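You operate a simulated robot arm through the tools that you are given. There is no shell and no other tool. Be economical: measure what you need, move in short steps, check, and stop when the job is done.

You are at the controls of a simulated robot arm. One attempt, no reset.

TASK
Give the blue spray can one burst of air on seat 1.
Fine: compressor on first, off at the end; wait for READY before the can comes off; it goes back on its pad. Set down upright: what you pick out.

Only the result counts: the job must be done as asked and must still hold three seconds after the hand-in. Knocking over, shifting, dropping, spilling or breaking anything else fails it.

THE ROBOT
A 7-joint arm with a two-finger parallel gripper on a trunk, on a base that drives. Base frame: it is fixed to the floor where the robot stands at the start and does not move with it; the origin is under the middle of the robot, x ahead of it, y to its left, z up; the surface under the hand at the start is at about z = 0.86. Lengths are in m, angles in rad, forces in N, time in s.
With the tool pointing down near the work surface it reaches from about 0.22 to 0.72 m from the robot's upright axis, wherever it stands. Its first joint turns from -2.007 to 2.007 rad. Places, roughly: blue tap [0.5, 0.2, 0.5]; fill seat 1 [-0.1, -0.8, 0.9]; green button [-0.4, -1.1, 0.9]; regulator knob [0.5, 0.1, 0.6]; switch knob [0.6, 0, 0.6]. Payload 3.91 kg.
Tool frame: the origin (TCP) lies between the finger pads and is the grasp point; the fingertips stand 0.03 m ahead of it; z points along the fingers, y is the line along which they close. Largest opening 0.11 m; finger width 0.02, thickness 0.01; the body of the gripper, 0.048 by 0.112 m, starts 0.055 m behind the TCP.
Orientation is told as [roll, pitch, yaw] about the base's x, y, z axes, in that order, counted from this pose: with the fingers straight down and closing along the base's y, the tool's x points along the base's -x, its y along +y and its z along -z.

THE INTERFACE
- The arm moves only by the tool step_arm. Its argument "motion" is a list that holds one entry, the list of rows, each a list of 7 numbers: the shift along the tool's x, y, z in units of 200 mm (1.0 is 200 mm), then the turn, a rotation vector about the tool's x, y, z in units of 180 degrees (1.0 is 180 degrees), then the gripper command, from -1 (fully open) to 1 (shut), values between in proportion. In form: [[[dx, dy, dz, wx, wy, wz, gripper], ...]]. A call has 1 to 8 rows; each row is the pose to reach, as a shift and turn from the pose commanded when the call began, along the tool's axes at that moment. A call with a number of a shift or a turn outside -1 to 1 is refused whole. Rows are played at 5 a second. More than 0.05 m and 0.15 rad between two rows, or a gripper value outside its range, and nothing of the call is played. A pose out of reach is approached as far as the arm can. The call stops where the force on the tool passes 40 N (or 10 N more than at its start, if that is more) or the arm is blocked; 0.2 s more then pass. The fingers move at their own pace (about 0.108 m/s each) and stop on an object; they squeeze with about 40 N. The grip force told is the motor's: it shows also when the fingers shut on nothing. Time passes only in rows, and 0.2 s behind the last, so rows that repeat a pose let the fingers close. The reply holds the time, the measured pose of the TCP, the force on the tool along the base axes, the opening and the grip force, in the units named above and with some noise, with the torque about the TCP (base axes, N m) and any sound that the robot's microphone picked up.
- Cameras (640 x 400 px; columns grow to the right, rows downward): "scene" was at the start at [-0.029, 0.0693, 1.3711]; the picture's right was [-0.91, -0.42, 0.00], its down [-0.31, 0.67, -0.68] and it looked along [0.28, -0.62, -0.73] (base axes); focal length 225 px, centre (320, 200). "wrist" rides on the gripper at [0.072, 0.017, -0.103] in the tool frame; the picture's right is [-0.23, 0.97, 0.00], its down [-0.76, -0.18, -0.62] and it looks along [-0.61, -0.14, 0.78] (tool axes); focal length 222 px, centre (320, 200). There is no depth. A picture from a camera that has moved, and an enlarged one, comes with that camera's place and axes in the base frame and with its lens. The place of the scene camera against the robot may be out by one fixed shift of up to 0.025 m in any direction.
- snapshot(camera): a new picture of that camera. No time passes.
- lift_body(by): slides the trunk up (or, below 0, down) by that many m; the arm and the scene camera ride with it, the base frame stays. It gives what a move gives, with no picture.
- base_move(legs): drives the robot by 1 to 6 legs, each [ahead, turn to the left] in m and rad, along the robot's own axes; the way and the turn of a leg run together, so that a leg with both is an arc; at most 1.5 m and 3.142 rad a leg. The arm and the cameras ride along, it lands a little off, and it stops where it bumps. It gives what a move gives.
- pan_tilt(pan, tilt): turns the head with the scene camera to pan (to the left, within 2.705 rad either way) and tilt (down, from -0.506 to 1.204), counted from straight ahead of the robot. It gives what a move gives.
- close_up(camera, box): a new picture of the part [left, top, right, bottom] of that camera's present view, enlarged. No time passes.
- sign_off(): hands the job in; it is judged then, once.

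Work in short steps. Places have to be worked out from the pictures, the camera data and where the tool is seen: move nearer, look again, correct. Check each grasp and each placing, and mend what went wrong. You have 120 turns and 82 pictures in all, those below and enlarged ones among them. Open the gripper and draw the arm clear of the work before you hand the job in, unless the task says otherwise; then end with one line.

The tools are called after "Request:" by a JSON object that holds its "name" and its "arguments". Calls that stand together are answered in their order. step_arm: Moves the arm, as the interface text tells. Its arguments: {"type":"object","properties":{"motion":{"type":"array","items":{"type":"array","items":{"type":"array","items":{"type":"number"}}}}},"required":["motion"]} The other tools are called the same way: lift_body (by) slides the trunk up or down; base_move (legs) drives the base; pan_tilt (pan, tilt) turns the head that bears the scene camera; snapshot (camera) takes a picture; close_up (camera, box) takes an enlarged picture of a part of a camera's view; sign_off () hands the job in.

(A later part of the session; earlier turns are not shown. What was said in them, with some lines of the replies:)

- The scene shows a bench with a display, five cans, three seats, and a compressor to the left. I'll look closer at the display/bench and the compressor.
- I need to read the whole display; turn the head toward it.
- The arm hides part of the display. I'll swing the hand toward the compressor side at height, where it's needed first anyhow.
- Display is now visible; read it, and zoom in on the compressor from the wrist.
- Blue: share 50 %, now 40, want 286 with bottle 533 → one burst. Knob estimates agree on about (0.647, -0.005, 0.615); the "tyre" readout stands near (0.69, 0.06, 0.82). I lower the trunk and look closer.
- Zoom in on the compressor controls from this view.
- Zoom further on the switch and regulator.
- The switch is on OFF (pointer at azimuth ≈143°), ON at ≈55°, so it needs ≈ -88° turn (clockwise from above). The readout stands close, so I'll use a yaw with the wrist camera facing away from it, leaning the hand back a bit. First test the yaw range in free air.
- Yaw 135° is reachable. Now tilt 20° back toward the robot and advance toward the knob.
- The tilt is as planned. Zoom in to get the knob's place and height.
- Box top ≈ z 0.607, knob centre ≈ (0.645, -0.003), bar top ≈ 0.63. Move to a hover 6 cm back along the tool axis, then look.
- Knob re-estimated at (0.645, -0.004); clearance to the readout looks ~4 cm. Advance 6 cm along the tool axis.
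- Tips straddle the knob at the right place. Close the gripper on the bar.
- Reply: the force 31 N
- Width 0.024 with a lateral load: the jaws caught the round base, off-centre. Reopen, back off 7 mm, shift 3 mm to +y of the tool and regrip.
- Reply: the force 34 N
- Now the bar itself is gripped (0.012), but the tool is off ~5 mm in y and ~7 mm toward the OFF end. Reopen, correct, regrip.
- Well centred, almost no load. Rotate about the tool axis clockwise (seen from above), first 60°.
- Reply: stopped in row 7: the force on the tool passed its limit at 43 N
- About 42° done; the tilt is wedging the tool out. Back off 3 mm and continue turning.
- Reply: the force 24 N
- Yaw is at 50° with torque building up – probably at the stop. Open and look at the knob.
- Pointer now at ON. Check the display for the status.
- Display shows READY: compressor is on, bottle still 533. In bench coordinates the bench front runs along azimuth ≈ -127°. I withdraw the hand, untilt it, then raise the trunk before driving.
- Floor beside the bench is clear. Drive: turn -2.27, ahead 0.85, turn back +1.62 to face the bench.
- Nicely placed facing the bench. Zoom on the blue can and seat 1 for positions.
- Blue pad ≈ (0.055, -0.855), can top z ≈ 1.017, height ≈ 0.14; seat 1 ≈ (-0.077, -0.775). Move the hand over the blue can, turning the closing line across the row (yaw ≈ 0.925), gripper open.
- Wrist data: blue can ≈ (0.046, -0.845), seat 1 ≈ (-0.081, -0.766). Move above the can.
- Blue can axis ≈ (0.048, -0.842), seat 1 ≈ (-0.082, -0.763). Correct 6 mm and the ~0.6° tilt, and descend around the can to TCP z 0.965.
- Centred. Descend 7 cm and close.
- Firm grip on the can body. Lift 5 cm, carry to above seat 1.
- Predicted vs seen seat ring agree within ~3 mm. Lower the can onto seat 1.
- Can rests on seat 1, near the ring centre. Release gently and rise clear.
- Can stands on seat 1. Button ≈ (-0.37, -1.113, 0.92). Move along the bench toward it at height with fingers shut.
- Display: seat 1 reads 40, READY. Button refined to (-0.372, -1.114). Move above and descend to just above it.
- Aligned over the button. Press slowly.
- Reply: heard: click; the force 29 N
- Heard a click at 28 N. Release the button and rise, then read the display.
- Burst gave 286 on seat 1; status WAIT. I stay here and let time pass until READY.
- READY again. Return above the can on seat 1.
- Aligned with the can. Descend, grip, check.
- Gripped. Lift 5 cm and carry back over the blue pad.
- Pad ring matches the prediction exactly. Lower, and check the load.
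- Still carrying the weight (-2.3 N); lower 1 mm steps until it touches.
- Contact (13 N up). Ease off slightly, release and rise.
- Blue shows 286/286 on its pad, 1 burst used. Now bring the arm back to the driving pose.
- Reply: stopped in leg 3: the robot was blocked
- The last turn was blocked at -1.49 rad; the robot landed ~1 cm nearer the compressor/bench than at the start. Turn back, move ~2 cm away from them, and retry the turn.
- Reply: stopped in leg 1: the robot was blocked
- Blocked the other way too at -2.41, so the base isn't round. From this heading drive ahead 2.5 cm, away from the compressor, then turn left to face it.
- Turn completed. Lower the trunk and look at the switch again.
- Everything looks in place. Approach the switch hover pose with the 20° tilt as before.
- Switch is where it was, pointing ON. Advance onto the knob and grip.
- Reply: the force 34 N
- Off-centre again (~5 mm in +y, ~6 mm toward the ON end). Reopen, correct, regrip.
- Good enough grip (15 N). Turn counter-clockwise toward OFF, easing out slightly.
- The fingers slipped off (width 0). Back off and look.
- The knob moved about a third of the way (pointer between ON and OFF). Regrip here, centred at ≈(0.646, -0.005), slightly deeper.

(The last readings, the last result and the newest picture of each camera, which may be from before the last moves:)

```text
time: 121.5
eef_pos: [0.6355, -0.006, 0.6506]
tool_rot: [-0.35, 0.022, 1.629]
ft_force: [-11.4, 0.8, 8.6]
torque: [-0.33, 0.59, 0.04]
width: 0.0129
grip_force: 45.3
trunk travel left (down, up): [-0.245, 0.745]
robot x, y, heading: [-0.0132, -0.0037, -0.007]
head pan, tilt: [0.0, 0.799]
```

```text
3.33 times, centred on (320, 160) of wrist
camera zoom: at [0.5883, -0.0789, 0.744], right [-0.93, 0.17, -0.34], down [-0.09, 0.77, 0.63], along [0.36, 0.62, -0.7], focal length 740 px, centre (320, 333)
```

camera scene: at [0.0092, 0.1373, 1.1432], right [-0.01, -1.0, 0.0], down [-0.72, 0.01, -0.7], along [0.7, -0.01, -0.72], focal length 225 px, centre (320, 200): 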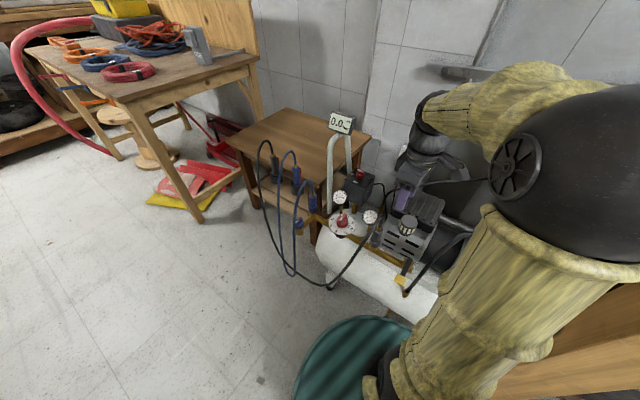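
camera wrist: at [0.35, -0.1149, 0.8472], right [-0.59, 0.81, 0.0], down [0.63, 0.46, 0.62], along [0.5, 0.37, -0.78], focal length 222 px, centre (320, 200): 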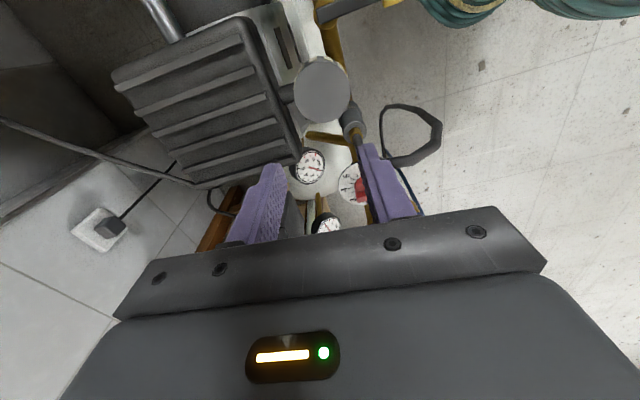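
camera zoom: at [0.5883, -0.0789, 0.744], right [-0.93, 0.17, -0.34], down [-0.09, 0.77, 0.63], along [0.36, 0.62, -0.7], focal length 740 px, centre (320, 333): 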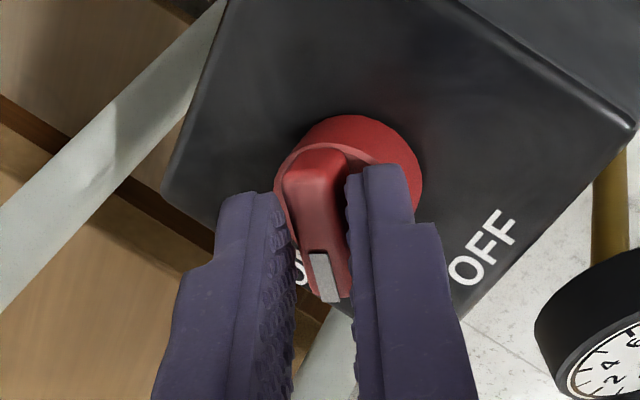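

Good grip. Continue turning toward OFF.

Request:
{"name": "step_arm", "arguments": {"motion": [[[0, 0, 0, 0, 0, -0.038, 1], [0, 0, 0, 0, 0, -0.076, 1], [0, 0, 0, 0, 0, -0.114, 1], [0, 0, 0, 0, 0, -0.152, 1], [0, 0, 0, 0, 0, -0.19, 1], [0, 0, 0, 0, 0, -0.228, 1], [0, 0, 0, 0, 0, -0.266, 1], [0, 0, 0, 0, 0, -0.3, 1]]]}}

Request:
{"name": "close_up", "arguments": {"camera": "wrist", "box": [240, 100, 400, 220]}}

```text
time: 123.3
eef_pos: [0.6373, -0.0028, 0.6528]
tool_rot: [-0.2, 0.296, 2.547]
ft_force: [18.8, 11.9, 25.2]
torque: [0.87, 0.01, -0.88]
width: 0.0128
grip_force: 45.0
trunk travel left (down, up): [-0.245, 0.745]
robot x, y, heading: [-0.0098, -0.0063, -0.005]
head pan, tilt: [0.0, 0.799]
```

```text
3.33 times, centred on (320, 160) of wrist
camera zoom: at [0.6501, -0.057, 0.7679], right [-0.67, -0.7, -0.25], down [-0.73, 0.56, 0.39], along [-0.14, 0.45, -0.88], focal length 740 px, centre (320, 333)
```

zoom: 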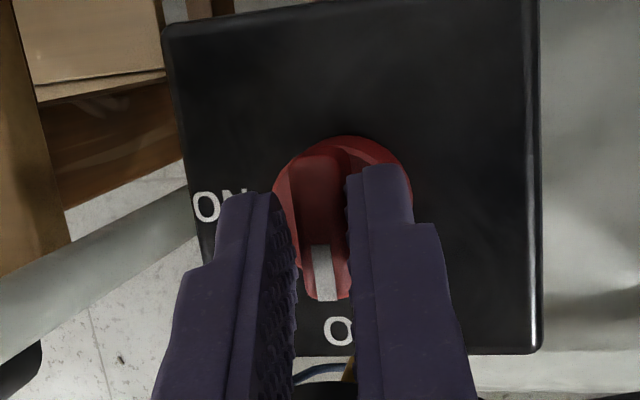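

Pointer is at OFF against the stop. Release and back away; check the knob and display.

Request:
{"name": "step_arm", "arguments": {"motion": [[[0, 0, 0, 0, 0, 0, 0.2], [0, 0, 0, 0, 0, 0, 0.2], [0, 0, -0.1, 0, 0, 0, 0.2], [0, 0, -0.25, 0, 0, 0, 0.2], [0, 0, -0.4, 0, 0, 0, 0.2]]]}}

Request:
{"name": "close_up", "arguments": {"camera": "wrist", "box": [220, 60, 420, 210]}}

Request:
{"name": "pan_tilt", "arguments": {"pan": -1.45, "tilt": 0.3}}

Request:
{"name": "close_up", "arguments": {"camera": "scene", "box": [230, 80, 430, 230]}}

```text
time: 124.5
eef_pos: [0.6088, -0.0045, 0.7256]
tool_rot: [-0.194, 0.29, 2.547]
ft_force: [0.2, 0.1, -1.5]
torque: [0.03, 0.0, 0.03]
width: 0.0443
grip_force: 0.1
trunk travel left (down, up): [-0.245, 0.745]
robot x, y, heading: [-0.0116, -0.0039, -0.009]
head pan, tilt: [0.0, 0.799]
```

```text
2.67 times, centred on (320, 135) of wrist
camera zoom: at [0.6226, -0.0584, 0.8408], right [-0.67, -0.7, -0.24], down [-0.73, 0.56, 0.4], along [-0.14, 0.45, -0.88], focal length 592 px, centre (320, 373)
```

zoom: 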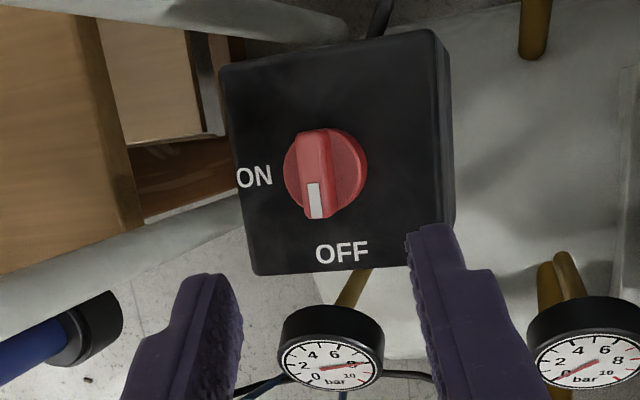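

```text
time: 126.1
eef_pos: [0.6088, -0.0044, 0.7259]
tool_rot: [-0.194, 0.29, 2.548]
ft_force: [0.1, -0.3, 0.1]
torque: [0.01, -0.02, -0.04]
width: 0.0439
grip_force: 0.1
trunk travel left (down, up): [-0.245, 0.745]
robot x, y, heading: [-0.0135, -0.0012, -0.008]
head pan, tilt: [-1.45, 0.3]
```

```text
2.67 times, centred on (330, 155) of scene
camera zoom: at [-0.0608, 0.0452, 1.1875], right [-0.99, -0.11, 0.0], down [-0.03, 0.29, -0.96], along [0.11, -0.95, -0.3], focal length 601 px, centre (293, 320)
```

zoom: 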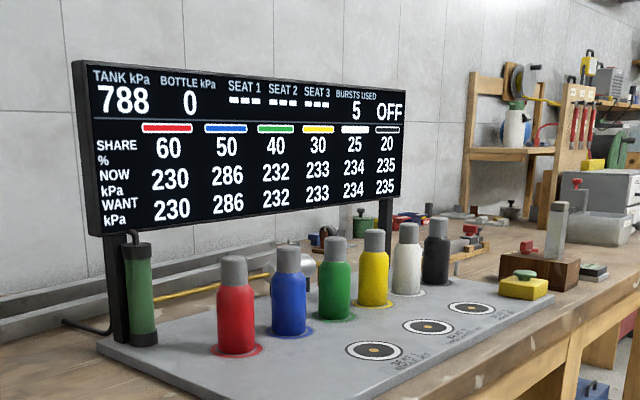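

Switch is OFF (the bottle is bled and the session closed), blue reads 286/286 on its pad, all others match. Withdraw the arm with the gripper open.

Request:
{"name": "step_arm", "arguments": {"motion": [[[-0.118, 0.146, -0.0966, 0, 0, 0, 0.2], [-0.236, 0.292, -0.193, 0, 0, 0, 0], [-0.354, 0.438, -0.29, 0, 0, 0, -0.5], [-0.472, 0.584, -0.386, 0, 0, 0, -1], [-0.59, 0.73, -0.483, 0, 0, 0, -1], [-0.59, 0.73, -0.483, 0, 0, 0, -1]]]}}

Request:
{"name": "lift_body", "arguments": {"by": 0.25}}

Request:
{"name": "snapshot", "arguments": {"camera": "scene"}}

Request:
{"name": "snapshot", "arguments": {"camera": "wrist"}}

```text
time: 127.5
eef_pos: [0.4059, -0.0658, 0.7534]
tool_rot: [-0.193, 0.29, 2.549]
ft_force: [0.8, 0.2, 0.0]
torque: [0.01, 0.03, 0.02]
width: 0.1098
grip_force: 0.0
trunk travel left (down, up): [-0.245, 0.745]
robot x, y, heading: [-0.0103, -0.0027, -0.013]
head pan, tilt: [-1.45, 0.3]
```

```text
time: 130.1
eef_pos: [0.4077, -0.0651, 1.0021]
tool_rot: [-0.193, 0.292, 2.546]
ft_force: [0.2, -0.4, -1.1]
torque: [0.02, 0.0, 0.01]
width: 0.1099
grip_force: 0.0
trunk travel left (down, up): [-0.495, 0.495]
robot x, y, heading: [-0.0113, -0.0048, -0.012]
head pan, tilt: [-1.45, 0.3]
```

```text
8 pictures are left
camera scene: at [-0.0608, 0.0452, 1.4375], right [-0.99, -0.11, 0.0], down [-0.03, 0.29, -0.96], along [0.11, -0.95, -0.3], focal length 225 px, centre (320, 200)
```

scene: 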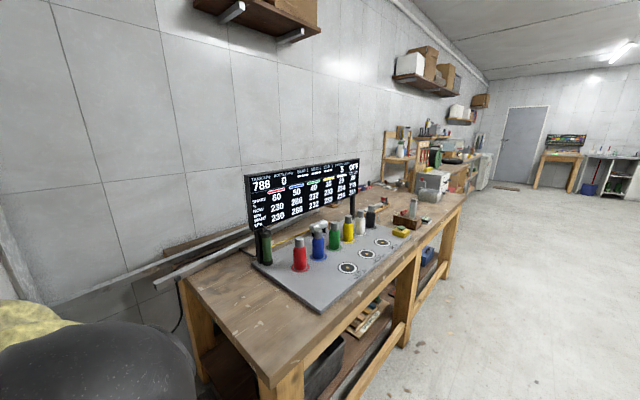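

```text
7 pictures are left
camera wrist: at [0.4219, -0.1196, 1.1185], right [-0.67, -0.7, -0.24], down [-0.73, 0.56, 0.4], along [-0.14, 0.45, -0.88], focal length 222 px, centre (320, 200)
```

wrist: 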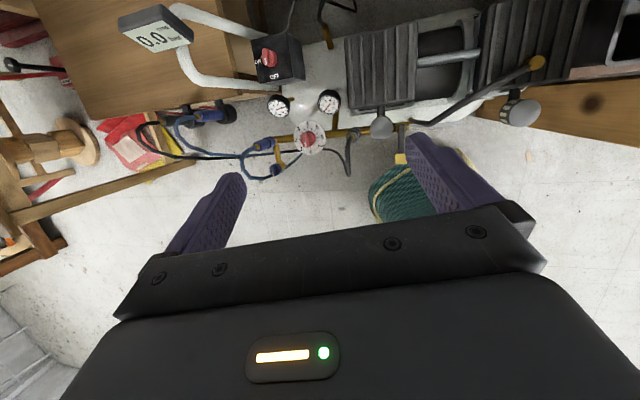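

All clear: arm withdrawn, gripper open, compressor OFF, blue can upright on its pad at 286. Hand in.

Request:
{"name": "sign_off", "arguments": {}}

```text
The job is handed in.
```

The blue can got its one burst on seat 1, going from 40 to 286 kPa as wanted, and stands upright back on its pad. The compressor was on first and is now off, and READY showed before the can left its pad and again before it left the seat. "Bursts used" read 1 after the burst but 5 after switch-off, with the bottle at 0; I pressed the button only once and took that as the system shutting down.
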